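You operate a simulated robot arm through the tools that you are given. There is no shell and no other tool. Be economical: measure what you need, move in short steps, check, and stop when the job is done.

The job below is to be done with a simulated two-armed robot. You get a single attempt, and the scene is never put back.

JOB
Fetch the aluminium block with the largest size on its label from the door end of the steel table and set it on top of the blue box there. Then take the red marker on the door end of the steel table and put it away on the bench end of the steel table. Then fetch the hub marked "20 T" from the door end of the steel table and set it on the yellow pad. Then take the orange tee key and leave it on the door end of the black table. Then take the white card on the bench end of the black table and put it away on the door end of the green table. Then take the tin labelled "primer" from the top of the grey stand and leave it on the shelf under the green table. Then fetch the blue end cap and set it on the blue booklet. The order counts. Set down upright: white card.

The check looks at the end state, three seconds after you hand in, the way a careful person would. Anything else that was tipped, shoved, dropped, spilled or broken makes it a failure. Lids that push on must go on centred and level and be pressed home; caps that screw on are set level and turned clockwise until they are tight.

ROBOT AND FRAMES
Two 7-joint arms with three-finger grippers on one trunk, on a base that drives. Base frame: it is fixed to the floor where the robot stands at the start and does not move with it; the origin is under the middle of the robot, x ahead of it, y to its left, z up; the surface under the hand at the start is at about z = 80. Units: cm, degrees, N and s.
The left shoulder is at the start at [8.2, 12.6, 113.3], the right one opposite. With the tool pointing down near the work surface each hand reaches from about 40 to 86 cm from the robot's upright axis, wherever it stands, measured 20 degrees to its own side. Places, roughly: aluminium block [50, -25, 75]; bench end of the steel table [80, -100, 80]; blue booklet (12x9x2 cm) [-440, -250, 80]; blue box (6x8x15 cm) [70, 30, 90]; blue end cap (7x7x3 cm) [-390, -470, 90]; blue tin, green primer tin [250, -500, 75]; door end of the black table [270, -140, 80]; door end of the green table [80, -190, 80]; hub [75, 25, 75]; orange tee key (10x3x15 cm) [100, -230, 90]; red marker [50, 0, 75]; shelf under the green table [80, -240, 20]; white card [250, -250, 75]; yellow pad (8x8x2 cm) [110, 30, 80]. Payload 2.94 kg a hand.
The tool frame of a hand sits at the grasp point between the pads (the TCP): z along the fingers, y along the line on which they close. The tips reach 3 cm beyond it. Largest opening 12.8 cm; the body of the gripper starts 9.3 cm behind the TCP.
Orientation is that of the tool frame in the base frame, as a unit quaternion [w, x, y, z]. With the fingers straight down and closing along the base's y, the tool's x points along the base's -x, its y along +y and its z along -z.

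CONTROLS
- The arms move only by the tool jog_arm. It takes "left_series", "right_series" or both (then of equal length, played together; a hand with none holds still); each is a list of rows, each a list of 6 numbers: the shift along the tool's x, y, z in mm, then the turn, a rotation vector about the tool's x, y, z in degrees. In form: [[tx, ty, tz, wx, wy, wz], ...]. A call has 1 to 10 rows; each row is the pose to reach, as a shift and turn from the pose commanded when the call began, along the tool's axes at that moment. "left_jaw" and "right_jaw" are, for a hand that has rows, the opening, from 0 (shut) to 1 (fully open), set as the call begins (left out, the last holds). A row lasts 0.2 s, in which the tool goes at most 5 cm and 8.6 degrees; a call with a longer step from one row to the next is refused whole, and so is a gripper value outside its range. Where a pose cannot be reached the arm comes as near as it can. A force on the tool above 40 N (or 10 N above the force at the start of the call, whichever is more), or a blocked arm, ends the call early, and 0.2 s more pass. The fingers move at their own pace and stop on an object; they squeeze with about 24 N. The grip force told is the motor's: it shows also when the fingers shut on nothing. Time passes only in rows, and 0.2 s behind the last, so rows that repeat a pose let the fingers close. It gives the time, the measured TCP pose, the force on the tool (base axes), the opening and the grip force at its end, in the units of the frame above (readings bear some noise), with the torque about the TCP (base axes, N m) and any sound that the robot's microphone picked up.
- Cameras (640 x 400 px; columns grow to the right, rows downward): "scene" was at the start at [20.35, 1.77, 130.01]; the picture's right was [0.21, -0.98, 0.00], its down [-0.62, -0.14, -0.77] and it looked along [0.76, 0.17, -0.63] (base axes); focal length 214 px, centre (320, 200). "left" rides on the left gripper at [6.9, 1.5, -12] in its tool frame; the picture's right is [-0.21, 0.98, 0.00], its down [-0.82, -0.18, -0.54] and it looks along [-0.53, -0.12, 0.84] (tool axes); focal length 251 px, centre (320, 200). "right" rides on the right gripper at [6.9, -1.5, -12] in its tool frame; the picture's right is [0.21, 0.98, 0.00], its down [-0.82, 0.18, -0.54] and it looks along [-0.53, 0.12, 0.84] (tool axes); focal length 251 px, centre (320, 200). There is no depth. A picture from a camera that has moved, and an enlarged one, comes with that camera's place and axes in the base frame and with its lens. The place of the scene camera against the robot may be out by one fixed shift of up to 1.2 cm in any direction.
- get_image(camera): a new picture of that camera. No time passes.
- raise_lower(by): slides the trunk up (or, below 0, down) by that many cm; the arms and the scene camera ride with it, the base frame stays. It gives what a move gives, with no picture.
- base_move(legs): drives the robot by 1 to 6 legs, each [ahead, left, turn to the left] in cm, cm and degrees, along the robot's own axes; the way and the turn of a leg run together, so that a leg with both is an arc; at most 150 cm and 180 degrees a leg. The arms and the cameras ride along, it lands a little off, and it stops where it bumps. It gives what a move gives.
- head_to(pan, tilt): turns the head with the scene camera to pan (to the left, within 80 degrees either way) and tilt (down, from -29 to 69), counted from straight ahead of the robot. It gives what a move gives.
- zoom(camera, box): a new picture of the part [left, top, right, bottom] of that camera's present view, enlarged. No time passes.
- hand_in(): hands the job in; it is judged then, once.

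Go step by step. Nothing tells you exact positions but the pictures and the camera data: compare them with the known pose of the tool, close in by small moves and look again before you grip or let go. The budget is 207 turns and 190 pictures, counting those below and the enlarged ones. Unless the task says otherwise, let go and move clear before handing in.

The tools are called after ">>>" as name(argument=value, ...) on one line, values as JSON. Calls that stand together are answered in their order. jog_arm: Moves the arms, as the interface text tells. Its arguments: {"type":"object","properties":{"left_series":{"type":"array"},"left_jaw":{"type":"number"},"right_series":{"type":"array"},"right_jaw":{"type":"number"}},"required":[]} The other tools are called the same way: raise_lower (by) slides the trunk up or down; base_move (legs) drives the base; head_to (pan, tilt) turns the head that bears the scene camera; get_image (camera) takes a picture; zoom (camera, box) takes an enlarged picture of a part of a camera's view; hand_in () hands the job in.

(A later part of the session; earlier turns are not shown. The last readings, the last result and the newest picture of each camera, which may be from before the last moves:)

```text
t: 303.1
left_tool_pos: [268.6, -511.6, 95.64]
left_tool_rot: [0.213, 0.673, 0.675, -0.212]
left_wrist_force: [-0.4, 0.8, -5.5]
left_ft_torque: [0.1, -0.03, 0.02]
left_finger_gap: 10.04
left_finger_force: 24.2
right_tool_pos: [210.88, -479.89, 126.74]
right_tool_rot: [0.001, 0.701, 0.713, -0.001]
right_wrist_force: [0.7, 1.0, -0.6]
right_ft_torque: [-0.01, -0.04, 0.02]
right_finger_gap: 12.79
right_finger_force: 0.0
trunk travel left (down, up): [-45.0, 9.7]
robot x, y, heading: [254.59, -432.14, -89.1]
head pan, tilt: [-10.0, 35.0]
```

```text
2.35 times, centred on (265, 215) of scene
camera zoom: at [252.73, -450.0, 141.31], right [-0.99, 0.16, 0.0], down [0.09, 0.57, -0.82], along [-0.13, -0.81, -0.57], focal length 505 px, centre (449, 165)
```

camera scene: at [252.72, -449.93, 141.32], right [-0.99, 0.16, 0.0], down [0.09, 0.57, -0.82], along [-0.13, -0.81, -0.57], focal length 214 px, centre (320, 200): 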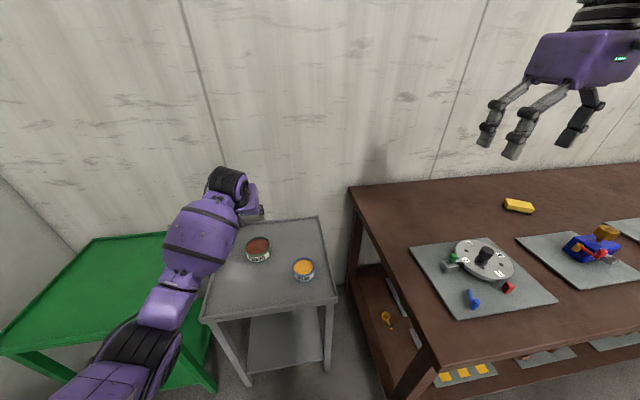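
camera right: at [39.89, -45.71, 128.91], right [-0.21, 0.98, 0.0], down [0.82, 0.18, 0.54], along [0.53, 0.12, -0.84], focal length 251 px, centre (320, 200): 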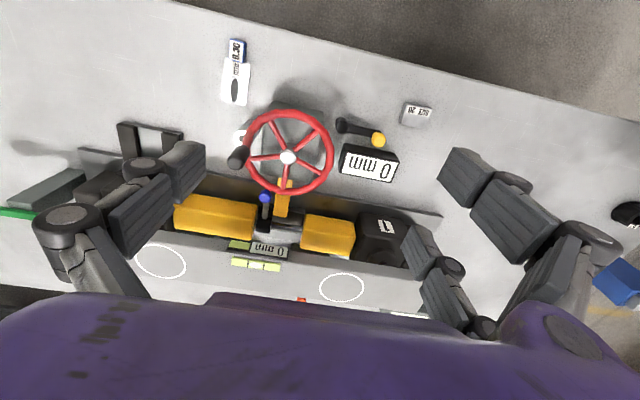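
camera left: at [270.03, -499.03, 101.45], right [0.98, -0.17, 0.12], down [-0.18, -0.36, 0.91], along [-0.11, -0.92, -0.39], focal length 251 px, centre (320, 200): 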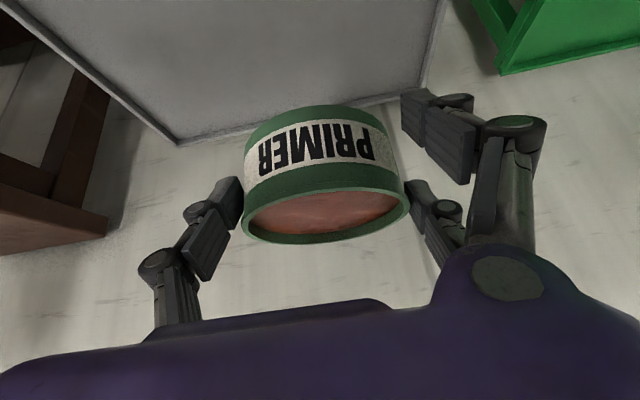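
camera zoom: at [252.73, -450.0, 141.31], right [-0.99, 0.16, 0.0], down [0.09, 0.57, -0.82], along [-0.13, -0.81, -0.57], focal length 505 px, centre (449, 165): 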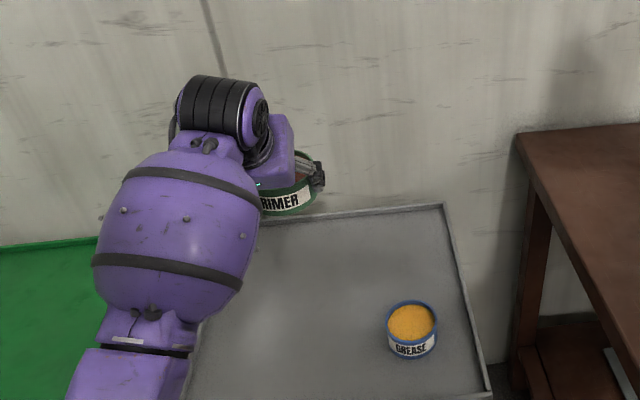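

Held well. I draw the tin in gently, then back away and drive to the corridor beside the green table.

>>> jog_arm(left_series=[[10, 0, -7, 0, 0, 0], [30, 0, -21, 0, 0, 0], [55, 0, -38, 0, 0, 0], [80, 0, -56, 0, 0, 0], [105, 0, -73, 0, 0, 0], [130, 0, -91, 0, 0, 0], [155, 0, -108, 0, 0, 0], [180, 0, -126, 0, 0, 0], [198, 0, -138, 0, 0, 0], [205, 0, -143, 0, 0, 0]])

>>> base_move(legs=[[-60, 0, 0], [0, -76, 0], [0, 0, -90]])

>>> get_image(camera="left")

```text
t: 305.3
left_tool_pos: [268.62, -486.4, 95.67]
left_tool_rot: [0.214, 0.673, 0.676, -0.211]
left_wrist_force: [0.3, -0.3, -4.1]
left_ft_torque: [0.11, 0.0, 0.03]
left_finger_gap: 10.06
left_finger_force: 23.9
right_tool_pos: [210.77, -479.88, 126.66]
right_tool_rot: [0.001, 0.701, 0.713, 0.0]
right_wrist_force: [-0.1, -0.1, 0.0]
right_ft_torque: [0.01, 0.02, 0.01]
right_finger_gap: 12.79
right_finger_force: 0.1
trunk travel left (down, up): [-45.0, 9.7]
robot x, y, heading: [254.11, -432.54, -89.4]
head pan, tilt: [-10.0, 35.0]
```

```text
t: 319.1
left_tool_pos: [123.66, -389.65, 95.61]
left_tool_rot: [0.004, 0.954, 0.011, -0.3]
left_wrist_force: [0.4, 0.4, -4.4]
left_ft_torque: [0.0, -0.11, -0.01]
left_finger_gap: 10.01
left_finger_force: 23.5
right_tool_pos: [129.37, -331.77, 126.75]
right_tool_rot: [0.0, 1.0, 0.016, -0.001]
right_wrist_force: [-0.9, 0.1, -0.3]
right_ft_torque: [-0.01, -0.02, -0.01]
right_finger_gap: 12.81
right_finger_force: 0.2
trunk travel left (down, up): [-45.0, 9.7]
robot x, y, heading: [177.57, -374.23, -178.1]
head pan, tilt: [-10.0, 35.0]
```

```text
62 pictures are left
camera left: at [136.24, -390.94, 101.34], right [-0.15, -0.98, 0.12], down [-0.37, 0.17, 0.91], along [-0.92, 0.1, -0.39], focal length 251 px, centre (320, 200)
```

left: 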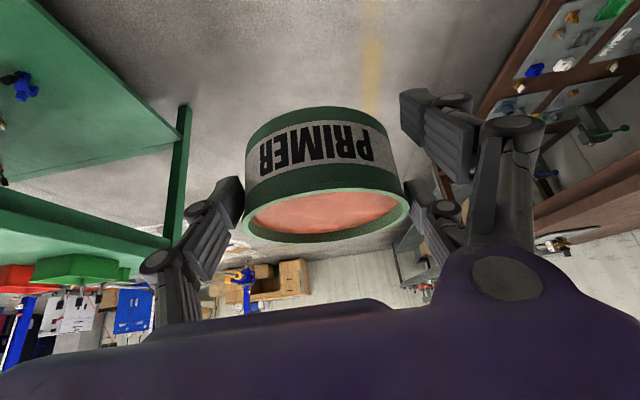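

Tin steady. I slide along to about y=-250 and look at the shelf.

>>> base_move(legs=[[0, 0, -1.9], [0, -62, 0], [0, -62, 0]])

>>> raise_lower(by=-25)

>>> head_to(pan=10, tilt=40)

>>> get_image(camera="scene")

```text
t: 330.8
left_tool_pos: [122.37, -266.39, 95.58]
left_tool_rot: [0.001, 0.954, 0.001, -0.299]
left_wrist_force: [-0.3, 0.2, -4.0]
left_ft_torque: [-0.03, -0.13, -0.03]
left_finger_gap: 9.98
left_finger_force: 24.2
right_tool_pos: [129.06, -208.63, 126.75]
right_tool_rot: [0.0, 1.0, 0.007, -0.001]
right_wrist_force: [-0.6, 0.0, -0.1]
right_ft_torque: [0.0, 0.0, -0.04]
right_finger_gap: 12.82
right_finger_force: 0.0
trunk travel left (down, up): [-45.0, 9.7]
robot x, y, heading: [176.78, -252.25, -179.1]
head pan, tilt: [-10.0, 35.0]
```

```text
t: 332.3
left_tool_pos: [122.33, -266.39, 80.68]
left_tool_rot: [0.001, 0.95, 0.001, -0.312]
left_wrist_force: [13.0, 3.8, 22.6]
left_ft_torque: [-1.34, 0.41, 0.47]
left_finger_gap: 9.57
left_finger_force: 24.1
right_tool_pos: [128.75, -208.77, 110.3]
right_tool_rot: [0.0, 1.0, 0.008, 0.01]
right_wrist_force: [0.2, -0.5, 0.7]
right_ft_torque: [0.0, 0.0, 0.0]
right_finger_gap: 12.79
right_finger_force: 0.0
trunk travel left (down, up): [-29.4, 25.3]
robot x, y, heading: [176.65, -252.03, -179.3]
head pan, tilt: [-10.0, 35.0]
stopped: the force on the tool passed its limit at 70 N (the readings are from after the stop); the commanded pose is now the measured one
```

```text
t: 333.1
left_tool_pos: [122.47, -266.39, 80.87]
left_tool_rot: [0.001, 0.95, 0.002, -0.311]
left_wrist_force: [8.6, 3.4, 29.6]
left_ft_torque: [-1.73, 0.69, 0.3]
left_finger_gap: 9.5
left_finger_force: 24.1
right_tool_pos: [128.87, -208.67, 110.42]
right_tool_rot: [0.0, 1.0, 0.007, 0.01]
right_wrist_force: [-0.3, -0.5, 0.3]
right_ft_torque: [-0.02, -0.01, 0.02]
right_finger_gap: 12.8
right_finger_force: 0.0
trunk travel left (down, up): [-29.4, 25.3]
robot x, y, heading: [176.97, -252.11, -179.8]
head pan, tilt: [10.0, 40.0]
```

```text
61 pictures are left
camera scene: at [154.53, -254.04, 124.56], right [-0.19, 0.98, 0.0], down [0.63, 0.12, -0.77], along [-0.75, -0.14, -0.64], focal length 214 px, centre (320, 200)
```

scene: 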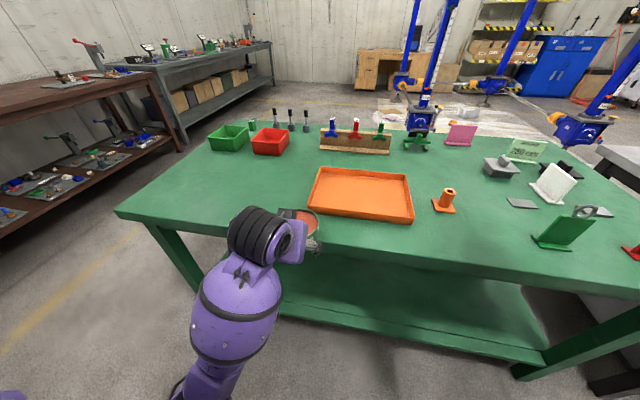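

I lowered too early: the tin touched the table's edge. I raise the trunk at once and inspect.

>>> raise_lower(by=10)

>>> get_image(camera="left")

>>> zoom(camera="scene", box=[200, 120, 440, 300])

```text
t: 334.5
left_tool_pos: [122.13, -266.48, 90.36]
left_tool_rot: [0.001, 0.952, 0.002, -0.307]
left_wrist_force: [-0.2, 0.0, -4.8]
left_ft_torque: [0.01, -0.14, -0.01]
left_finger_gap: 9.47
left_finger_force: 24.4
right_tool_pos: [128.5, -208.63, 120.32]
right_tool_rot: [0.0, 1.0, 0.007, 0.013]
right_wrist_force: [-0.5, 0.7, 0.1]
right_ft_torque: [-0.03, -0.03, -0.01]
right_finger_gap: 12.78
right_finger_force: 0.0
trunk travel left (down, up): [-39.4, 15.3]
robot x, y, heading: [176.62, -252.58, -179.5]
head pan, tilt: [10.0, 40.0]
```

```text
60 pictures are left
camera left: at [134.77, -267.98, 95.98], right [-0.17, -0.98, 0.13], down [-0.35, 0.18, 0.92], along [-0.92, 0.11, -0.37], focal length 251 px, centre (320, 200)
```

left: 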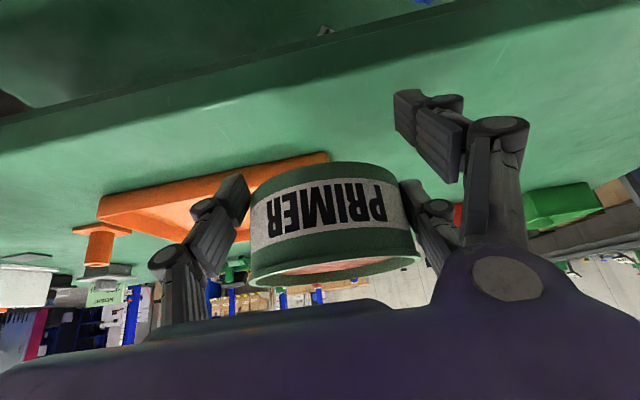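

```text
2.22 times, centred on (320, 210) of scene
camera zoom: at [156.63, -254.13, 134.39], right [-0.19, 0.98, 0.0], down [0.63, 0.12, -0.77], along [-0.75, -0.14, -0.64], focal length 477 px, centre (320, 178)
```

zoom: 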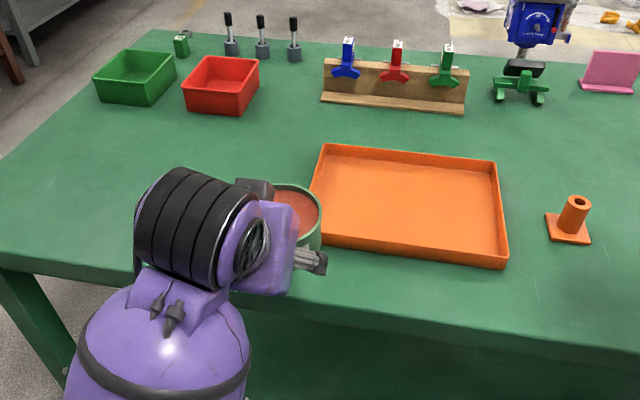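

The tin is still held and level, but it slid up in the grip. I'll set it down on a free spot of the green table (≈(109, -280)) and re-grip it properly.

>>> jog_arm(left_series=[[-6, 8, 1, 0, 0, 0], [-15, 24, 4, 0, 0, 0], [-26, 42, 9, 0, 0, 0], [-37, 60, 14, 0, 0, 0], [-48, 80, 18, 0, 0, 0], [-58, 98, 22, 0, 0, 0], [-68, 115, 27, 0, 0, 0], [-75, 127, 30, 0, 0, 0], [-77, 130, 31, 0, 0, 0]])

>>> get_image(camera="left")

>>> zoom(camera="scene", box=[160, 120, 400, 300])

```text
t: 336.5
left_tool_pos: [114.29, -279.54, 92.66]
left_tool_rot: [0.002, 0.951, 0.002, -0.308]
left_wrist_force: [0.0, -0.2, -4.7]
left_ft_torque: [0.01, -0.1, 0.0]
left_finger_gap: 9.47
left_finger_force: 24.0
right_tool_pos: [128.46, -208.73, 120.37]
right_tool_rot: [0.0, 1.0, 0.006, 0.012]
right_wrist_force: [-0.6, 0.3, 0.4]
right_ft_torque: [0.01, 0.02, 0.02]
right_finger_gap: 12.83
right_finger_force: 0.1
trunk travel left (down, up): [-39.4, 15.3]
robot x, y, heading: [176.89, -252.18, -179.7]
head pan, tilt: [10.0, 40.0]
```

```text
58 pictures are left
camera left: at [126.88, -281.08, 98.21], right [-0.17, -0.98, 0.13], down [-0.35, 0.18, 0.92], along [-0.92, 0.11, -0.37], focal length 251 px, centre (320, 200)
```

left: 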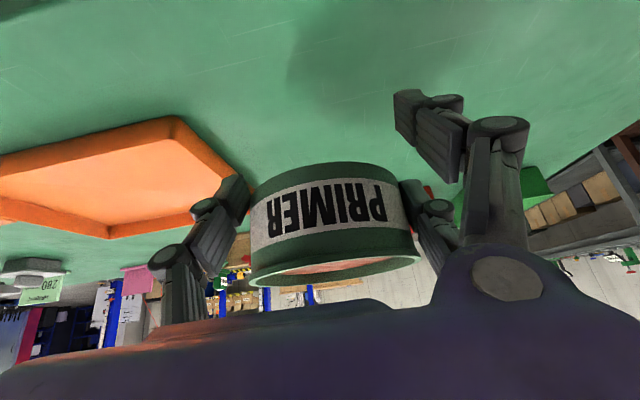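

```text
2.22 times, centred on (280, 210) of scene
camera zoom: at [156.66, -254.14, 134.4], right [-0.19, 0.98, 0.0], down [0.63, 0.12, -0.77], along [-0.75, -0.14, -0.64], focal length 477 px, centre (409, 178)
```

zoom: 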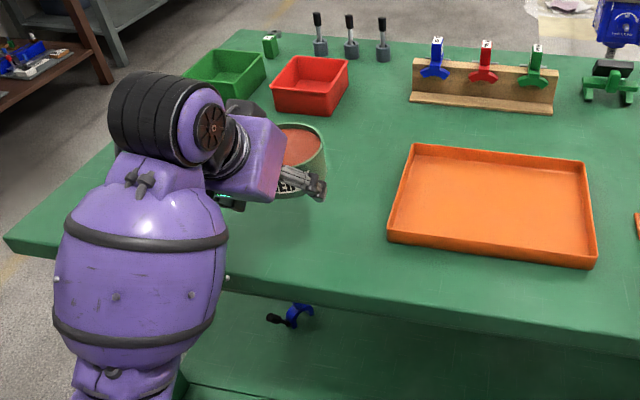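

The fingertips now reach below the tin's bottom, so I can't set it down directly. I'll hand it over to the right hand from above: first bring the tin in front of the robot and test turning the right hand by 90°.

>>> jog_arm(left_series=[[-2, -8, -3, 0, 0, 0], [-5, -28, -7, 0, 0, 0], [-9, -58, -12, 0, 0, 0], [-13, -93, -18, 0, 0, 0], [-17, -128, -25, 0, 0, 0], [-21, -163, -31, 0, 0, 0], [-25, -198, -37, 0, 0, 0], [-28, -228, -41, 0, 0, 0], [-29, -245, -42, 0, 0, 0], [-29, -250, -42, 0, 0, 0]], right_series=[[0, 0, 0, 0, 0, 8.5], [0, 0, 0, 0, 0, 17], [0, 0, 0, 0, 0, 25.5], [0, 0, 0, 0, 0, 34], [0, 0, 0, 0, 0, 42.5], [0, 0, 0, 0, 0, 51], [0, 0, 0, 0, 0, 59.5], [0, 0, 0, 0, 0, 68], [0, 0, 0, 0, 0, 76.5], [0, 0, 0, 0, 0, 85]])

>>> head_to(pan=0, tilt=25)

>>> get_image(camera="scene")

>>> get_image(camera="right")

```text
t: 338.7
left_tool_pos: [114.23, -254.45, 97.47]
left_tool_rot: [0.002, 0.951, 0.003, -0.308]
left_wrist_force: [-0.6, 0.1, -4.9]
left_ft_torque: [-0.03, -0.19, -0.01]
left_finger_gap: 9.43
left_finger_force: 24.4
right_tool_pos: [128.53, -208.6, 120.5]
right_tool_rot: [-0.009, 0.741, -0.672, 0.009]
right_wrist_force: [-0.7, 0.7, 0.1]
right_ft_torque: [-0.02, 0.01, 0.04]
right_finger_gap: 12.79
right_finger_force: 0.1
trunk travel left (down, up): [-39.4, 15.3]
robot x, y, heading: [176.5, -252.14, -179.2]
head pan, tilt: [10.0, 40.0]
```

```text
t: 339.4
left_tool_pos: [114.38, -254.52, 97.43]
left_tool_rot: [0.001, 0.951, 0.002, -0.308]
left_wrist_force: [0.8, 0.3, -4.4]
left_ft_torque: [-0.04, -0.13, 0.03]
left_finger_gap: 9.43
left_finger_force: 23.8
right_tool_pos: [128.44, -208.52, 120.41]
right_tool_rot: [-0.008, 0.743, -0.67, 0.009]
right_wrist_force: [-1.5, 0.7, -0.4]
right_ft_torque: [0.01, 0.01, -0.02]
right_finger_gap: 12.78
right_finger_force: 0.0
trunk travel left (down, up): [-39.4, 15.3]
robot x, y, heading: [176.84, -252.45, -179.5]
head pan, tilt: [0.0, 25.0]
```

```text
56 pictures are left
camera scene: at [155.8, -252.67, 136.73], right [-0.01, 1.0, 0.0], down [0.42, 0.01, -0.91], along [-0.91, -0.01, -0.42], focal length 214 px, centre (320, 200)
```

scene: 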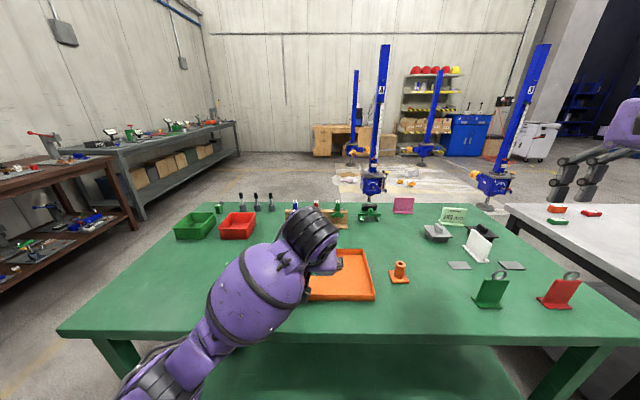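

```text
55 pictures are left
camera right: at [130.42, -215.29, 132.44], right [-0.95, -0.31, -0.02], down [-0.28, 0.8, 0.53], along [-0.15, 0.51, -0.84], focal length 251 px, centre (320, 200)
```

right: 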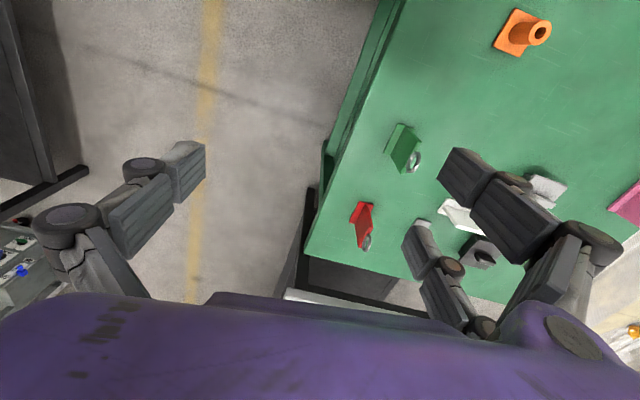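

A hand-over looks too cramped. The fingers' lowest tip is only ~3 cm below the tin's bottom, so I carry the tin back to the free spot, lower until the tip just touches, and look.

>>> jog_arm(left_series=[[2, 10, 1, 0, 0, 0], [5, 35, 4, 0, 0, 0], [8, 70, 8, 0, 0, 0], [12, 110, 12, 0, 0, 0], [16, 150, 17, 0, 0, 0], [20, 190, 23, 0, 0, 0], [24, 225, 29, 0, 0, 0], [27, 255, 37, 0, 0, 0], [29, 270, 44, 0, 0, 0], [31, 275, 50, 0, 0, 0]])

>>> jog_arm(left_series=[[3, 0, 8, 0, 0, 0], [9, 0, 20, 0, 0, 0], [14, 0, 32, 0, 0, 0], [20, 0, 42, 0, 0, 0], [25, 0, 50, 0, 0, 0], [28, 0, 54, 0, 0, 0]])

>>> get_image(camera="left")

```text
t: 341.6
left_tool_pos: [113.64, -281.97, 91.55]
left_tool_rot: [0.001, 0.951, 0.001, -0.308]
left_wrist_force: [0.4, 0.2, -4.8]
left_ft_torque: [-0.03, -0.14, 0.01]
left_finger_gap: 9.43
left_finger_force: 23.7
right_tool_pos: [128.43, -208.68, 120.6]
right_tool_rot: [-0.008, 0.742, -0.671, 0.009]
right_wrist_force: [0.6, -0.2, 0.1]
right_ft_torque: [0.01, 0.01, 0.02]
right_finger_gap: 12.79
right_finger_force: 0.0
trunk travel left (down, up): [-39.4, 15.3]
robot x, y, heading: [176.85, -251.96, -179.4]
head pan, tilt: [0.0, 25.0]
```

```text
t: 343.1
left_tool_pos: [112.86, -281.94, 85.6]
left_tool_rot: [0.0, 0.951, 0.001, -0.308]
left_wrist_force: [0.5, -0.2, -4.5]
left_ft_torque: [0.01, -0.17, 0.0]
left_finger_gap: 9.44
left_finger_force: 23.6
right_tool_pos: [128.41, -208.57, 120.52]
right_tool_rot: [-0.008, 0.742, -0.671, 0.009]
right_wrist_force: [0.4, 0.3, 0.9]
right_ft_torque: [0.0, -0.01, 0.0]
right_finger_gap: 12.81
right_finger_force: 0.2
trunk travel left (down, up): [-39.4, 15.3]
robot x, y, heading: [176.68, -252.31, -179.3]
head pan, tilt: [0.0, 25.0]
```

```text
54 pictures are left
camera left: at [125.52, -283.47, 91.26], right [-0.17, -0.98, 0.13], down [-0.35, 0.18, 0.92], along [-0.92, 0.11, -0.37], focal length 251 px, centre (320, 200)
```

left: 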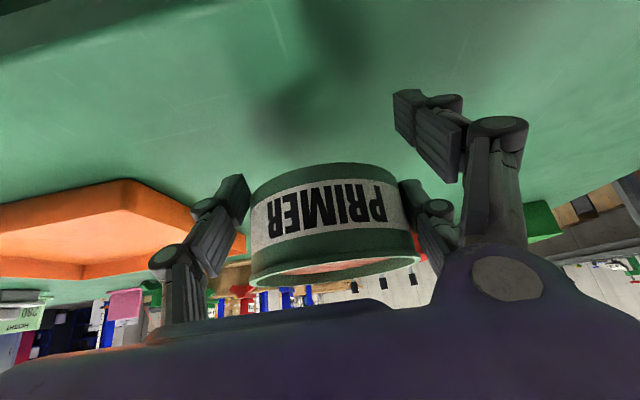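

>>> jog_arm(left_series=[[2, 0, 3, 0, 0, 0], [4, 0, 6, 0, 0, 0], [6, 0, 8, 0, 0, 0], [8, 0, 11, 0, 0, 0], [10, 0, 13.5, 0, 0, 0]])

>>> get_image(camera="left")

```text
t: 344.2
left_tool_pos: [112.96, -281.91, 83.95]
left_tool_rot: [0.001, 0.951, 0.001, -0.309]
left_wrist_force: [-0.2, 0.8, -3.0]
left_ft_torque: [-0.05, -0.19, 0.02]
left_finger_gap: 9.4
left_finger_force: 24.0
right_tool_pos: [128.41, -208.47, 120.4]
right_tool_rot: [-0.009, 0.742, -0.671, 0.008]
right_wrist_force: [-1.2, -1.0, 0.0]
right_ft_torque: [0.02, -0.01, 0.01]
right_finger_gap: 12.82
right_finger_force: 0.2
trunk travel left (down, up): [-39.4, 15.3]
robot x, y, heading: [176.92, -252.29, -179.3]
head pan, tilt: [0.0, 25.0]
```

```text
53 pictures are left
camera left: at [125.55, -283.42, 89.57], right [-0.17, -0.98, 0.13], down [-0.35, 0.18, 0.92], along [-0.92, 0.11, -0.37], focal length 251 px, centre (320, 200)
```

left: 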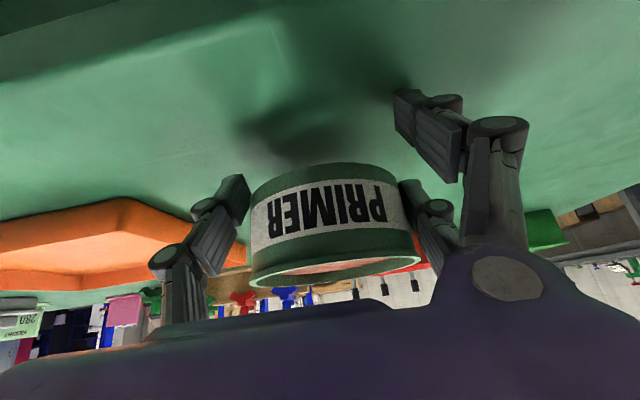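

>>> jog_arm(left_series=[[2, 0, 3, 0, 0, 0], [4, 0, 6, 0, 0, 0], [6, 0, 8, 0, 0, 0], [8, 0, 11, 0, 0, 0], [10, 0, 13.5, 0, 0, 0]])

>>> get_image(camera="left")

```text
t: 345.2
left_tool_pos: [112.73, -282.55, 83.8]
left_tool_rot: [0.006, 0.948, 0.003, -0.317]
left_wrist_force: [7.6, -4.9, 12.9]
left_ft_torque: [-1.03, -0.79, 0.31]
left_finger_gap: 9.56
left_finger_force: 23.4
right_tool_pos: [128.45, -208.79, 120.49]
right_tool_rot: [-0.008, 0.743, -0.67, 0.007]
right_wrist_force: [0.5, -0.1, -0.7]
right_ft_torque: [0.02, -0.04, 0.03]
right_finger_gap: 12.82
right_finger_force: 0.1
trunk travel left (down, up): [-39.4, 15.3]
robot x, y, heading: [176.93, -252.25, -179.3]
head pan, tilt: [0.0, 25.0]
stopped in row 4 (left hand): the force on the tool passed its limit at 43 N (the readings are from after the stop); the commanded pose is now the measured one
```

```text
52 pictures are left
camera left: at [125.46, -283.84, 89.1], right [-0.16, -0.98, 0.14], down [-0.33, 0.19, 0.92], along [-0.93, 0.1, -0.35], focal length 251 px, centre (320, 200)
```

left: 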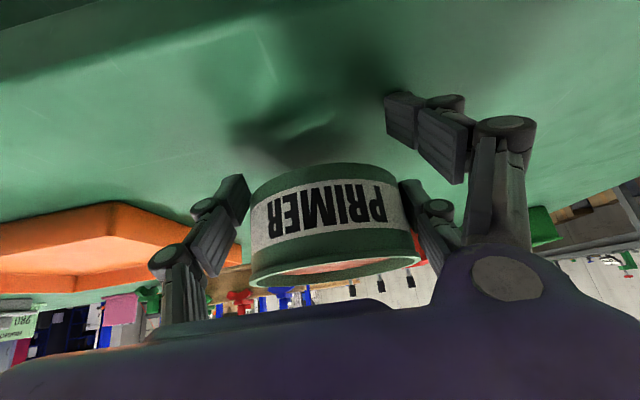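

The tip touches; the tin hangs under 3 cm above the table, level. I ease up a hair and open.

>>> jog_arm(left_series=[[-2, 0, -3, 0, 0, 0], [-2, 0, -3, 0, 0, 0]])

>>> jog_arm(left_series=[[-2, 0, -3, 0, 0, 0], [-2, 0, -3, 0, 0, 0], [-2, 0, -3, 0, 0, 0], [-2, 0, -3, 0, 0, 0]], left_jaw=1)

>>> get_image(camera="left")

```text
t: 345.8
left_tool_pos: [112.83, -282.1, 83.9]
left_tool_rot: [0.004, 0.949, 0.002, -0.316]
left_wrist_force: [1.7, -0.1, -0.5]
left_ft_torque: [-0.28, -0.29, 0.11]
left_finger_gap: 9.51
left_finger_force: 23.8
right_tool_pos: [128.53, -208.54, 120.42]
right_tool_rot: [-0.008, 0.742, -0.671, 0.009]
right_wrist_force: [0.8, 0.2, -0.9]
right_ft_torque: [-0.04, 0.0, -0.03]
right_finger_gap: 12.83
right_finger_force: 0.1
trunk travel left (down, up): [-39.4, 15.3]
robot x, y, heading: [176.59, -252.47, -179.3]
head pan, tilt: [0.0, 25.0]
```

```text
t: 346.8
left_tool_pos: [112.71, -282.36, 84.31]
left_tool_rot: [0.004, 0.949, 0.002, -0.315]
left_wrist_force: [-0.3, -0.3, 0.2]
left_ft_torque: [0.0, 0.0, 0.02]
left_finger_gap: 12.8
left_finger_force: 0.0
right_tool_pos: [128.47, -208.61, 120.45]
right_tool_rot: [-0.007, 0.742, -0.67, 0.008]
right_wrist_force: [0.0, -0.6, -0.5]
right_ft_torque: [0.01, -0.01, 0.02]
right_finger_gap: 12.81
right_finger_force: 0.1
trunk travel left (down, up): [-39.4, 15.3]
robot x, y, heading: [176.82, -252.37, -179.4]
head pan, tilt: [0.0, 25.0]
```

```text
51 pictures are left
camera left: at [125.42, -283.7, 89.69], right [-0.17, -0.98, 0.13], down [-0.34, 0.18, 0.92], along [-0.93, 0.11, -0.36], focal length 251 px, centre (320, 200)
```

left: 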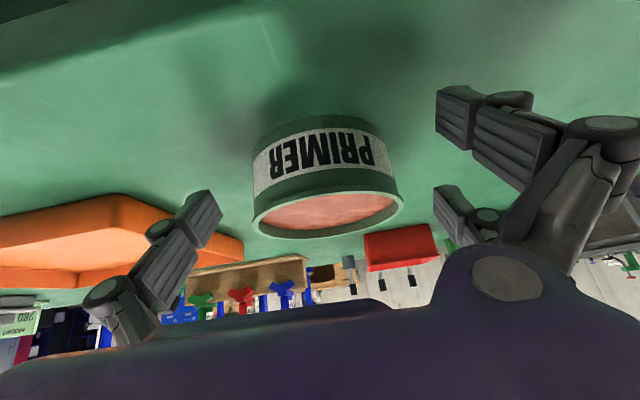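

The tin stands upright, nothing spilled. It sits 1.5 cm too far for a centred grip; I move forward and re-grip.

>>> jog_arm(left_series=[[-7, 0, 2, 0, 0, 0], [-14, 0, 6, 0, 0, 0], [-14, 0, 6, 0, 0, 0]])

>>> jog_arm(left_series=[[0, 0, 0, 0, 0, 0], [0, 0, 0, 0, 0, 0], [0, 0, 0, 0, 0, 0], [0, 0, 0, 0, 0, 0]], left_jaw=0.5)

>>> get_image(camera="left")

```text
t: 347.6
left_tool_pos: [111.19, -282.12, 84.76]
left_tool_rot: [0.003, 0.949, 0.002, -0.316]
left_wrist_force: [-0.4, 0.6, -0.4]
left_ft_torque: [0.03, -0.02, 0.03]
left_finger_gap: 12.81
left_finger_force: 0.0
right_tool_pos: [128.57, -208.54, 120.36]
right_tool_rot: [-0.008, 0.741, -0.671, 0.009]
right_wrist_force: [0.6, -0.6, -0.3]
right_ft_torque: [0.01, 0.02, -0.02]
right_finger_gap: 12.79
right_finger_force: 0.0
trunk travel left (down, up): [-39.4, 15.3]
robot x, y, heading: [176.66, -252.51, -179.2]
head pan, tilt: [0.0, 25.0]
```

```text
t: 348.6
left_tool_pos: [111.41, -282.2, 84.8]
left_tool_rot: [0.003, 0.949, 0.002, -0.316]
left_wrist_force: [0.1, 0.6, 1.9]
left_ft_torque: [-0.1, 0.03, -0.06]
left_finger_gap: 10.09
left_finger_force: 23.5
right_tool_pos: [128.52, -208.58, 120.43]
right_tool_rot: [-0.008, 0.742, -0.67, 0.008]
right_wrist_force: [-0.1, -0.1, -0.1]
right_ft_torque: [-0.03, -0.02, 0.02]
right_finger_gap: 12.8
right_finger_force: 0.0
trunk travel left (down, up): [-39.4, 15.3]
robot x, y, heading: [176.77, -252.6, -179.0]
head pan, tilt: [0.0, 25.0]
```

```text
50 pictures are left
camera left: at [123.97, -283.67, 90.13], right [-0.17, -0.98, 0.13], down [-0.33, 0.18, 0.92], along [-0.93, 0.11, -0.36], focal length 251 px, centre (320, 200)
```

left: 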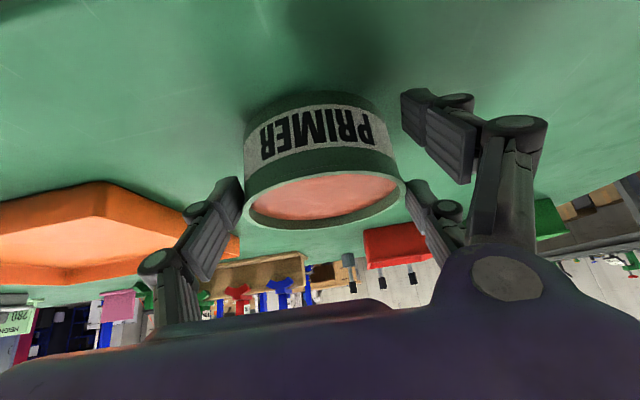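

Good centred grip (10.1 cm). I lift gently and pull back toward the robot.

>>> jog_arm(left_series=[[-3, 0, -4, 0, 0, 0], [-9, 0, -12, 0, 0, 0], [-18, 0, -24, 0, 0, 0], [-30, 0, -40, 0, 0, 0], [-42, 0, -56, 0, 0, 0], [-52, 0, -70, 0, 0, 0], [-48, 0, -84, 0, 0, 0], [-36, 0, -96, 0, 0, 0], [-22, 0, -106, 0, 0, 0], [-16, 0, -110, 0, 0, 0]])

>>> base_move(legs=[[-18, 0, 0]])

>>> get_image(camera="left")

```text
t: 350.8
left_tool_pos: [116.72, -282.0, 94.41]
left_tool_rot: [0.004, 0.949, 0.002, -0.316]
left_wrist_force: [-0.2, -0.4, -0.3]
left_ft_torque: [-0.02, 0.03, -0.01]
left_finger_gap: 6.37
left_finger_force: 0.0
right_tool_pos: [128.47, -208.7, 120.46]
right_tool_rot: [-0.008, 0.742, -0.67, 0.008]
right_wrist_force: [-0.3, 0.3, -0.1]
right_ft_torque: [-0.01, 0.03, 0.0]
right_finger_gap: 12.78
right_finger_force: 0.0
trunk travel left (down, up): [-39.4, 15.3]
robot x, y, heading: [176.82, -252.44, -179.4]
head pan, tilt: [0.0, 25.0]
```

```text
t: 352.3
left_tool_pos: [134.96, -282.13, 94.46]
left_tool_rot: [0.005, 0.949, 0.005, -0.316]
left_wrist_force: [0.4, 0.4, 0.0]
left_ft_torque: [0.02, 0.0, -0.03]
left_finger_gap: 6.38
left_finger_force: 0.1
right_tool_pos: [146.51, -208.61, 120.29]
right_tool_rot: [-0.008, 0.744, -0.668, 0.009]
right_wrist_force: [0.7, -0.1, -0.2]
right_ft_torque: [0.01, 0.03, 0.01]
right_finger_gap: 12.8
right_finger_force: 0.1
trunk travel left (down, up): [-39.4, 15.3]
robot x, y, heading: [194.9, -252.17, -178.9]
head pan, tilt: [0.0, 25.0]
```

```text
49 pictures are left
camera left: at [147.67, -283.54, 99.8], right [-0.16, -0.98, 0.13], down [-0.34, 0.18, 0.92], along [-0.93, 0.1, -0.36], focal length 251 px, centre (320, 200)
```

left: 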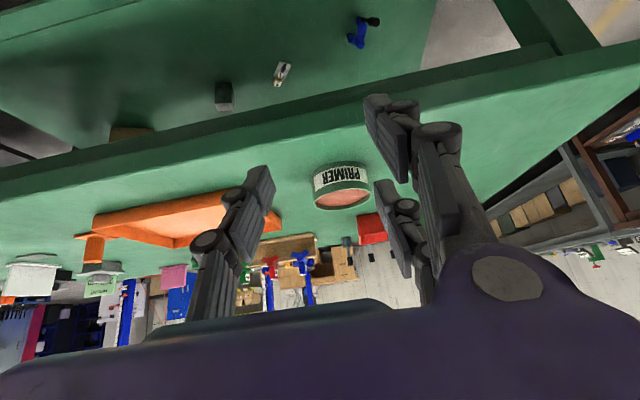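

It slipped again but still stands upright on the table. The steep tilt gives too little overlap, so I'll use a flatter tilt (≈15°). I move back in and look from above.

>>> jog_arm(left_series=[[0, 0, -30, 0, 7, 0], [0, 0, -60, 0, 14, 0], [0, 0, -80, 0, 22, 0], [0, 0, -80, 0, 22, 0]], left_jaw=1)

>>> base_move(legs=[[22, 0, -1]])

>>> get_image(camera="left")

```text
t: 353.3
left_tool_pos: [140.0, -282.2, 100.83]
left_tool_rot: [0.005, 0.992, 0.006, -0.128]
left_wrist_force: [0.0, 0.5, -0.7]
left_ft_torque: [0.01, -0.02, 0.01]
left_finger_gap: 12.79
left_finger_force: 0.1
right_tool_pos: [146.34, -208.55, 120.43]
right_tool_rot: [-0.008, 0.744, -0.668, 0.009]
right_wrist_force: [0.7, 0.0, -0.2]
right_ft_torque: [0.01, 0.01, 0.0]
right_finger_gap: 12.81
right_finger_force: 0.1
trunk travel left (down, up): [-39.4, 15.3]
robot x, y, heading: [195.1, -252.26, -178.8]
head pan, tilt: [0.0, 25.0]
```

```text
t: 355.0
left_tool_pos: [117.05, -281.54, 100.85]
left_tool_rot: [0.003, 0.992, -0.004, -0.129]
left_wrist_force: [0.0, -0.2, -0.9]
left_ft_torque: [0.0, -0.05, 0.01]
left_finger_gap: 12.79
left_finger_force: 0.1
right_tool_pos: [124.63, -208.01, 120.36]
right_tool_rot: [-0.008, 0.739, -0.674, 0.008]
right_wrist_force: [0.8, -0.3, 0.1]
right_ft_torque: [0.04, -0.05, 0.02]
right_finger_gap: 12.82
right_finger_force: 0.0
trunk travel left (down, up): [-39.4, 15.3]
robot x, y, heading: [172.4, -252.27, -179.7]
head pan, tilt: [0.0, 25.0]
```

```text
48 pictures are left
camera left: at [126.7, -283.11, 110.54], right [-0.21, -0.98, 0.06], down [-0.66, 0.19, 0.73], along [-0.72, 0.12, -0.68], focal length 251 px, centre (320, 200)
```

left: 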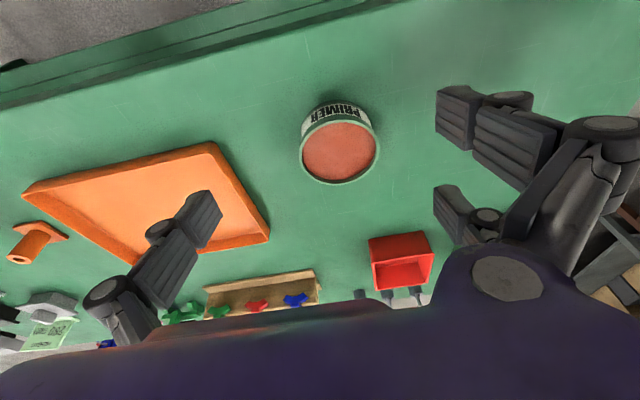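

Tin at (107.6, -282.9), top z≈84.6. I move over it and come down vertically around it with the hand tilted only 15°.

>>> jog_arm(left_series=[[-44, 7, 12, 0, 0, 0], [-88, 13.6, 23, 0, 0, 0], [-78, 13.6, 62, 0, 0, 0], [-68, 13.6, 101, 0, 0, 0], [-58, 13.6, 140, 0, 0, 0], [-50, 13.6, 168, 0, 0, 0], [-46, 13.6, 182, 0, 0, 0], [-46, 13.6, 182, 0, 0, 0]])

>>> get_image(camera="left")

```text
t: 356.8
left_tool_pos: [107.99, -282.89, 84.31]
left_tool_rot: [0.003, 0.992, -0.003, -0.128]
left_wrist_force: [0.0, 0.6, -0.3]
left_ft_torque: [-0.01, -0.02, 0.0]
left_finger_gap: 12.81
left_finger_force: 0.0
right_tool_pos: [124.64, -208.01, 120.45]
right_tool_rot: [-0.008, 0.738, -0.674, 0.008]
right_wrist_force: [0.3, 0.7, -0.6]
right_ft_torque: [-0.01, 0.0, -0.01]
right_finger_gap: 12.77
right_finger_force: 0.0
trunk travel left (down, up): [-39.4, 15.3]
robot x, y, heading: [172.03, -252.47, -179.9]
head pan, tilt: [0.0, 25.0]
```

```text
47 pictures are left
camera left: at [117.69, -284.47, 94.02], right [-0.21, -0.98, 0.06], down [-0.66, 0.19, 0.73], along [-0.72, 0.12, -0.68], focal length 251 px, centre (320, 200)
```

left: 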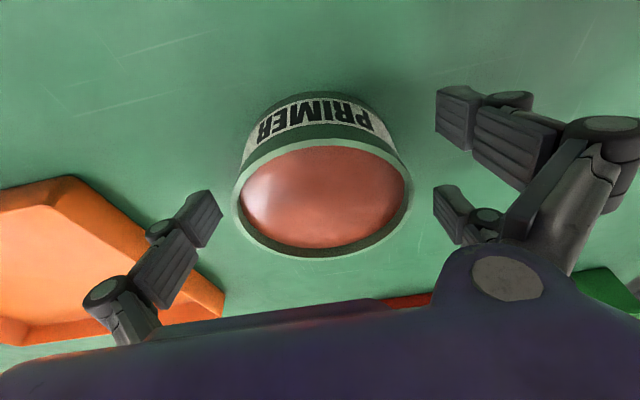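

Well centred. Close, then test-lift a little.

>>> jog_arm(left_series=[[3, 0, 0, 0, 0, 0], [3, 0, 0, 0, 0, 0], [3, 0, 0, 0, 0, 0], [3, 0, 0, 0, 0, 0]], left_jaw=0.5)

>>> jog_arm(left_series=[[-1, 0, -4, 0, 0, 0], [-3, 0, -10, 0, 0, 0], [-4, 0, -14, 0, 0, 0]])

>>> get_image(camera="left")

```text
t: 357.8
left_tool_pos: [108.15, -282.85, 84.2]
left_tool_rot: [0.002, 0.992, -0.003, -0.129]
left_wrist_force: [-3.1, 0.8, 3.4]
left_ft_torque: [0.33, 0.02, 0.13]
left_finger_gap: 10.4
left_finger_force: 24.0
right_tool_pos: [124.68, -208.07, 120.48]
right_tool_rot: [-0.008, 0.739, -0.674, 0.009]
right_wrist_force: [0.0, -0.1, -0.1]
right_ft_torque: [-0.01, 0.01, 0.01]
right_finger_gap: 12.82
right_finger_force: 0.0
trunk travel left (down, up): [-39.4, 15.3]
robot x, y, heading: [172.48, -252.52, -180.0]
head pan, tilt: [0.0, 25.0]
```

```text
t: 358.6
left_tool_pos: [108.24, -282.99, 85.57]
left_tool_rot: [0.003, 0.992, -0.002, -0.127]
left_wrist_force: [-0.9, -0.4, -5.0]
left_ft_torque: [-0.02, -0.05, 0.01]
left_finger_gap: 10.37
left_finger_force: 24.5
right_tool_pos: [124.71, -208.17, 120.57]
right_tool_rot: [-0.008, 0.739, -0.674, 0.009]
right_wrist_force: [-0.2, 0.2, -0.6]
right_ft_torque: [0.02, 0.02, 0.01]
right_finger_gap: 12.81
right_finger_force: 0.1
trunk travel left (down, up): [-39.4, 15.3]
robot x, y, heading: [172.24, -252.35, -179.6]
head pan, tilt: [0.0, 25.0]
```

```text
46 pictures are left
camera left: at [117.87, -284.55, 95.36], right [-0.21, -0.98, 0.06], down [-0.66, 0.19, 0.73], along [-0.72, 0.11, -0.68], focal length 251 px, centre (320, 200)
```

left: 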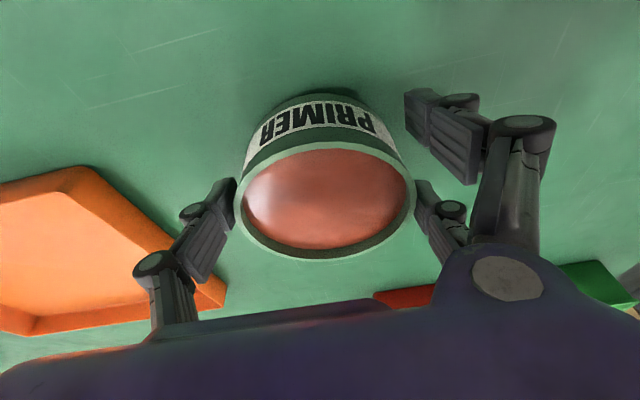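

Held firmly (5 N weight, full diameter). I lift gently, back away from the table, then lower.

>>> jog_arm(left_series=[[-2, 0, -6, 0, 0, 0], [-5, 0, -18, 0, 0, 0], [-10, 0, -36, 0, 0, 0], [-15, 0, -56, 0, 0, 0], [-19, 0, -74, 0, 0, 0], [-22, 0, -84, 0, 0, 0], [-23, 0, -87, 0, 0, 0]])

>>> base_move(legs=[[-27, 0, 0]])

>>> get_image(camera="left")

```text
t: 360.2
left_tool_pos: [108.19, -282.79, 94.74]
left_tool_rot: [0.003, 0.992, -0.003, -0.129]
left_wrist_force: [0.6, 0.4, -3.9]
left_ft_torque: [-0.05, -0.1, 0.01]
left_finger_gap: 10.4
left_finger_force: 24.0
right_tool_pos: [124.59, -208.12, 120.43]
right_tool_rot: [-0.009, 0.739, -0.674, 0.009]
right_wrist_force: [-0.7, -0.2, 0.0]
right_ft_torque: [-0.05, 0.01, 0.0]
right_finger_gap: 12.77
right_finger_force: 0.0
trunk travel left (down, up): [-39.4, 15.3]
robot x, y, heading: [172.64, -252.49, -179.7]
head pan, tilt: [0.0, 25.0]
```

```text
t: 362.2
left_tool_pos: [135.5, -282.61, 94.84]
left_tool_rot: [0.002, 0.992, -0.006, -0.129]
left_wrist_force: [0.8, -0.5, -4.0]
left_ft_torque: [-0.01, -0.07, 0.0]
left_finger_gap: 10.39
left_finger_force: 23.9
right_tool_pos: [152.43, -207.81, 120.32]
right_tool_rot: [-0.009, 0.737, -0.676, 0.009]
right_wrist_force: [0.0, 1.0, 0.0]
right_ft_torque: [0.0, 0.0, 0.01]
right_finger_gap: 12.81
right_finger_force: 0.1
trunk travel left (down, up): [-39.4, 15.3]
robot x, y, heading: [200.18, -252.25, 180.0]
head pan, tilt: [0.0, 25.0]
```

```text
45 pictures are left
camera left: at [145.23, -284.14, 104.49], right [-0.22, -0.97, 0.06], down [-0.65, 0.19, 0.73], along [-0.72, 0.12, -0.68], focal length 251 px, centre (320, 200)
```

left: 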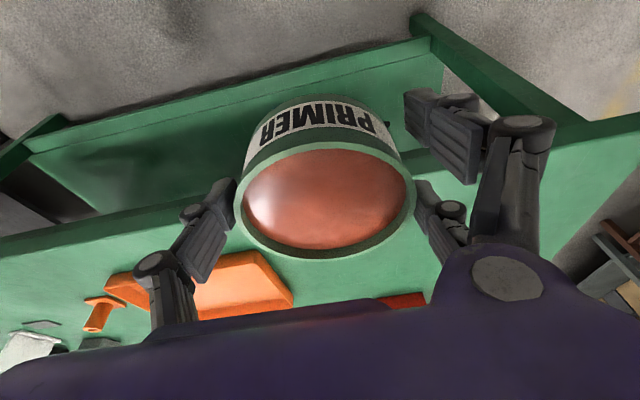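

The shelf is visible (front edge x≈114, surface z≈20). I pull the right hand back out of the way and lower the trunk.

>>> jog_arm(right_series=[[4, -43, 0, 0, 0, 0], [8, -86, 0, 0, 0, 0], [12, -129, 0, 0, 0, 0], [12, -129, 0, 0, 0, 0]])

>>> raise_lower(by=-38)

>>> head_to(pan=15, tilt=25)

>>> get_image(camera="scene")

```text
t: 363.2
left_tool_pos: [135.55, -282.64, 94.66]
left_tool_rot: [0.002, 0.992, -0.006, -0.128]
left_wrist_force: [0.2, -1.2, -4.5]
left_ft_torque: [0.02, -0.05, 0.01]
left_finger_gap: 10.4
left_finger_force: 23.8
right_tool_pos: [165.42, -207.78, 120.65]
right_tool_rot: [-0.008, 0.737, -0.676, 0.009]
right_wrist_force: [-0.4, -0.5, -0.2]
right_ft_torque: [0.03, -0.06, -0.02]
right_finger_gap: 12.82
right_finger_force: 0.0
trunk travel left (down, up): [-39.4, 15.3]
robot x, y, heading: [200.2, -252.62, 179.7]
head pan, tilt: [0.0, 25.0]
```

```text
t: 366.8
left_tool_pos: [135.67, -282.42, 56.73]
left_tool_rot: [0.002, 0.992, -0.006, -0.129]
left_wrist_force: [-0.2, 0.2, -4.8]
left_ft_torque: [-0.03, -0.06, -0.02]
left_finger_gap: 10.35
left_finger_force: 24.2
right_tool_pos: [165.38, -207.89, 82.84]
right_tool_rot: [-0.009, 0.736, -0.676, 0.009]
right_wrist_force: [0.1, -0.1, 0.3]
right_ft_torque: [0.0, 0.02, -0.01]
right_finger_gap: 12.8
right_finger_force: 0.0
trunk travel left (down, up): [-1.4, 53.3]
robot x, y, heading: [200.31, -252.51, 179.7]
head pan, tilt: [0.0, 25.0]
```

```text
t: 367.6
left_tool_pos: [135.54, -282.54, 56.77]
left_tool_rot: [0.002, 0.992, -0.005, -0.128]
left_wrist_force: [0.2, -0.2, -4.9]
left_ft_torque: [-0.03, -0.08, 0.0]
left_finger_gap: 10.4
left_finger_force: 23.8
right_tool_pos: [165.37, -207.86, 82.67]
right_tool_rot: [-0.008, 0.736, -0.676, 0.009]
right_wrist_force: [-0.1, 1.0, 0.3]
right_ft_torque: [-0.01, -0.02, -0.01]
right_finger_gap: 12.79
right_finger_force: 0.1
trunk travel left (down, up): [-1.4, 53.3]
robot x, y, heading: [200.15, -252.27, 179.7]
head pan, tilt: [15.0, 25.0]
```

```text
44 pictures are left
camera scene: at [167.66, -254.66, 97.19], right [-0.26, 0.97, 0.0], down [0.41, 0.11, -0.91], along [-0.88, -0.23, -0.42], focal length 214 px, centre (320, 200)
```

scene: 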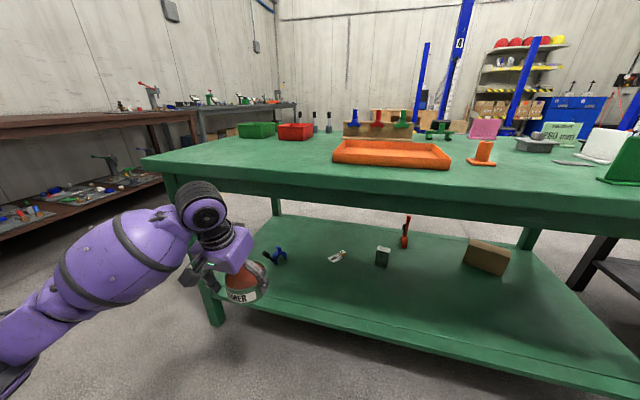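

The tin is level. I shift the base right by 20 cm (away from the table leg) and lower the arm outside the table.

>>> base_move(legs=[[0, -21, 0]])

>>> jog_arm(left_series=[[4, 0, 14, 0, 0, 0], [11, 0, 41, 0, 0, 0], [18, 0, 70, 0, 0, 0], [26, 0, 100, 0, 0, 0], [34, 0, 130, 0, 0, 0], [42, 0, 160, 0, 0, 0], [50, 0, 190, 0, 0, 0], [58, 0, 220, 0, 0, 0], [65, 0, 245, 0, 0, 0], [69, 0, 260, 0, 0, 0]])

>>> get_image(camera="scene")

```text
t: 370.1
left_tool_pos: [135.6, -261.54, 56.8]
left_tool_rot: [0.002, 0.992, -0.006, -0.129]
left_wrist_force: [-0.7, 0.0, -4.3]
left_ft_torque: [-0.02, -0.07, 0.0]
left_finger_gap: 10.39
left_finger_force: 24.0
right_tool_pos: [165.49, -186.98, 82.77]
right_tool_rot: [-0.008, 0.737, -0.676, 0.009]
right_wrist_force: [0.1, 0.6, 0.6]
right_ft_torque: [-0.01, 0.0, -0.02]
right_finger_gap: 12.81
right_finger_force: 0.1
trunk travel left (down, up): [-1.4, 53.3]
robot x, y, heading: [200.12, -231.61, 180.1]
head pan, tilt: [15.0, 25.0]
```

```text
t: 372.3
left_tool_pos: [135.49, -261.82, 29.8]
left_tool_rot: [0.003, 0.992, -0.006, -0.128]
left_wrist_force: [-1.0, -0.7, -4.7]
left_ft_torque: [0.05, -0.04, 0.0]
left_finger_gap: 10.38
left_finger_force: 24.2
right_tool_pos: [165.4, -187.03, 82.76]
right_tool_rot: [-0.008, 0.737, -0.676, 0.009]
right_wrist_force: [-0.2, 0.8, -0.1]
right_ft_torque: [0.03, -0.01, -0.01]
right_finger_gap: 12.79
right_finger_force: 0.1
trunk travel left (down, up): [-1.4, 53.3]
robot x, y, heading: [200.4, -231.26, 180.0]
head pan, tilt: [15.0, 25.0]
```

```text
43 pictures are left
camera scene: at [167.72, -233.75, 97.18], right [-0.26, 0.97, 0.0], down [0.41, 0.11, -0.91], along [-0.88, -0.23, -0.42], focal length 214 px, centre (320, 200)
```

scene: 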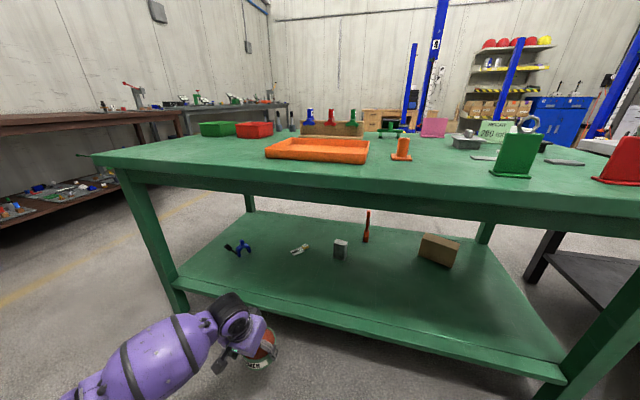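

The shelf may be a bit higher than 20, so I raise the tin 5 cm and drive forward under the table.

>>> jog_arm(left_series=[[-4, 0, -14, 0, 0, 0], [-9, 0, -34, 0, 0, 0], [-13, 0, -48, 0, 0, 0]])

>>> base_move(legs=[[31, 0, 0]])

>>> get_image(camera="scene")

>>> get_image(camera="left")

```text
t: 373.1
left_tool_pos: [135.5, -261.55, 34.87]
left_tool_rot: [0.003, 0.992, -0.005, -0.128]
left_wrist_force: [-0.4, 0.3, -4.4]
left_ft_torque: [-0.01, -0.1, -0.01]
left_finger_gap: 10.36
left_finger_force: 24.1
right_tool_pos: [165.39, -186.95, 82.64]
right_tool_rot: [-0.008, 0.736, -0.677, 0.009]
right_wrist_force: [-0.9, -0.4, -0.3]
right_ft_torque: [-0.01, -0.03, 0.01]
right_finger_gap: 12.81
right_finger_force: 0.0
trunk travel left (down, up): [-1.4, 53.3]
robot x, y, heading: [200.5, -231.36, 179.8]
head pan, tilt: [15.0, 25.0]
```

```text
t: 375.2
left_tool_pos: [104.56, -261.33, 34.85]
left_tool_rot: [0.002, 0.992, -0.007, -0.128]
left_wrist_force: [-0.3, -0.2, -5.2]
left_ft_torque: [0.0, -0.08, 0.0]
left_finger_gap: 10.37
left_finger_force: 24.1
right_tool_pos: [134.66, -186.86, 82.74]
right_tool_rot: [-0.008, 0.737, -0.676, 0.009]
right_wrist_force: [-0.8, 0.2, -0.1]
right_ft_torque: [-0.02, -0.02, -0.03]
right_finger_gap: 12.79
right_finger_force: 0.1
trunk travel left (down, up): [-1.4, 53.3]
robot x, y, heading: [169.46, -230.97, 180.1]
head pan, tilt: [15.0, 25.0]
```

```text
42 pictures are left
camera scene: at [136.86, -233.59, 97.18], right [-0.25, 0.97, 0.0], down [0.41, 0.11, -0.91], along [-0.88, -0.23, -0.42], focal length 214 px, centre (320, 200)
```

scene: 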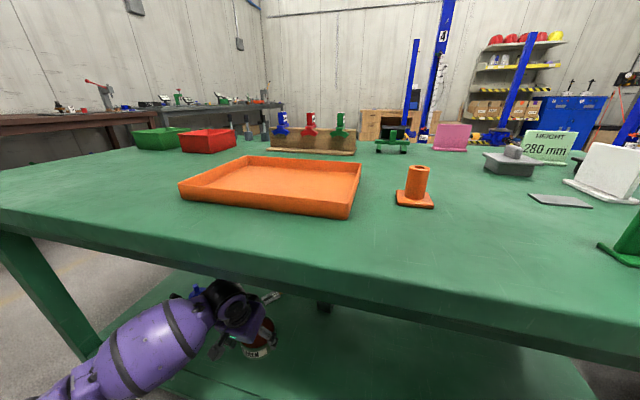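

```text
41 pictures are left
camera left: at [114.23, -262.98, 44.56], right [-0.22, -0.97, 0.06], down [-0.65, 0.19, 0.73], along [-0.72, 0.12, -0.68], focal length 251 px, centre (320, 200)
```

left: 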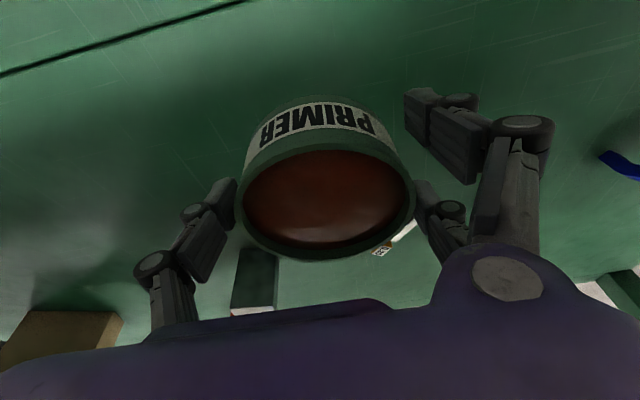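

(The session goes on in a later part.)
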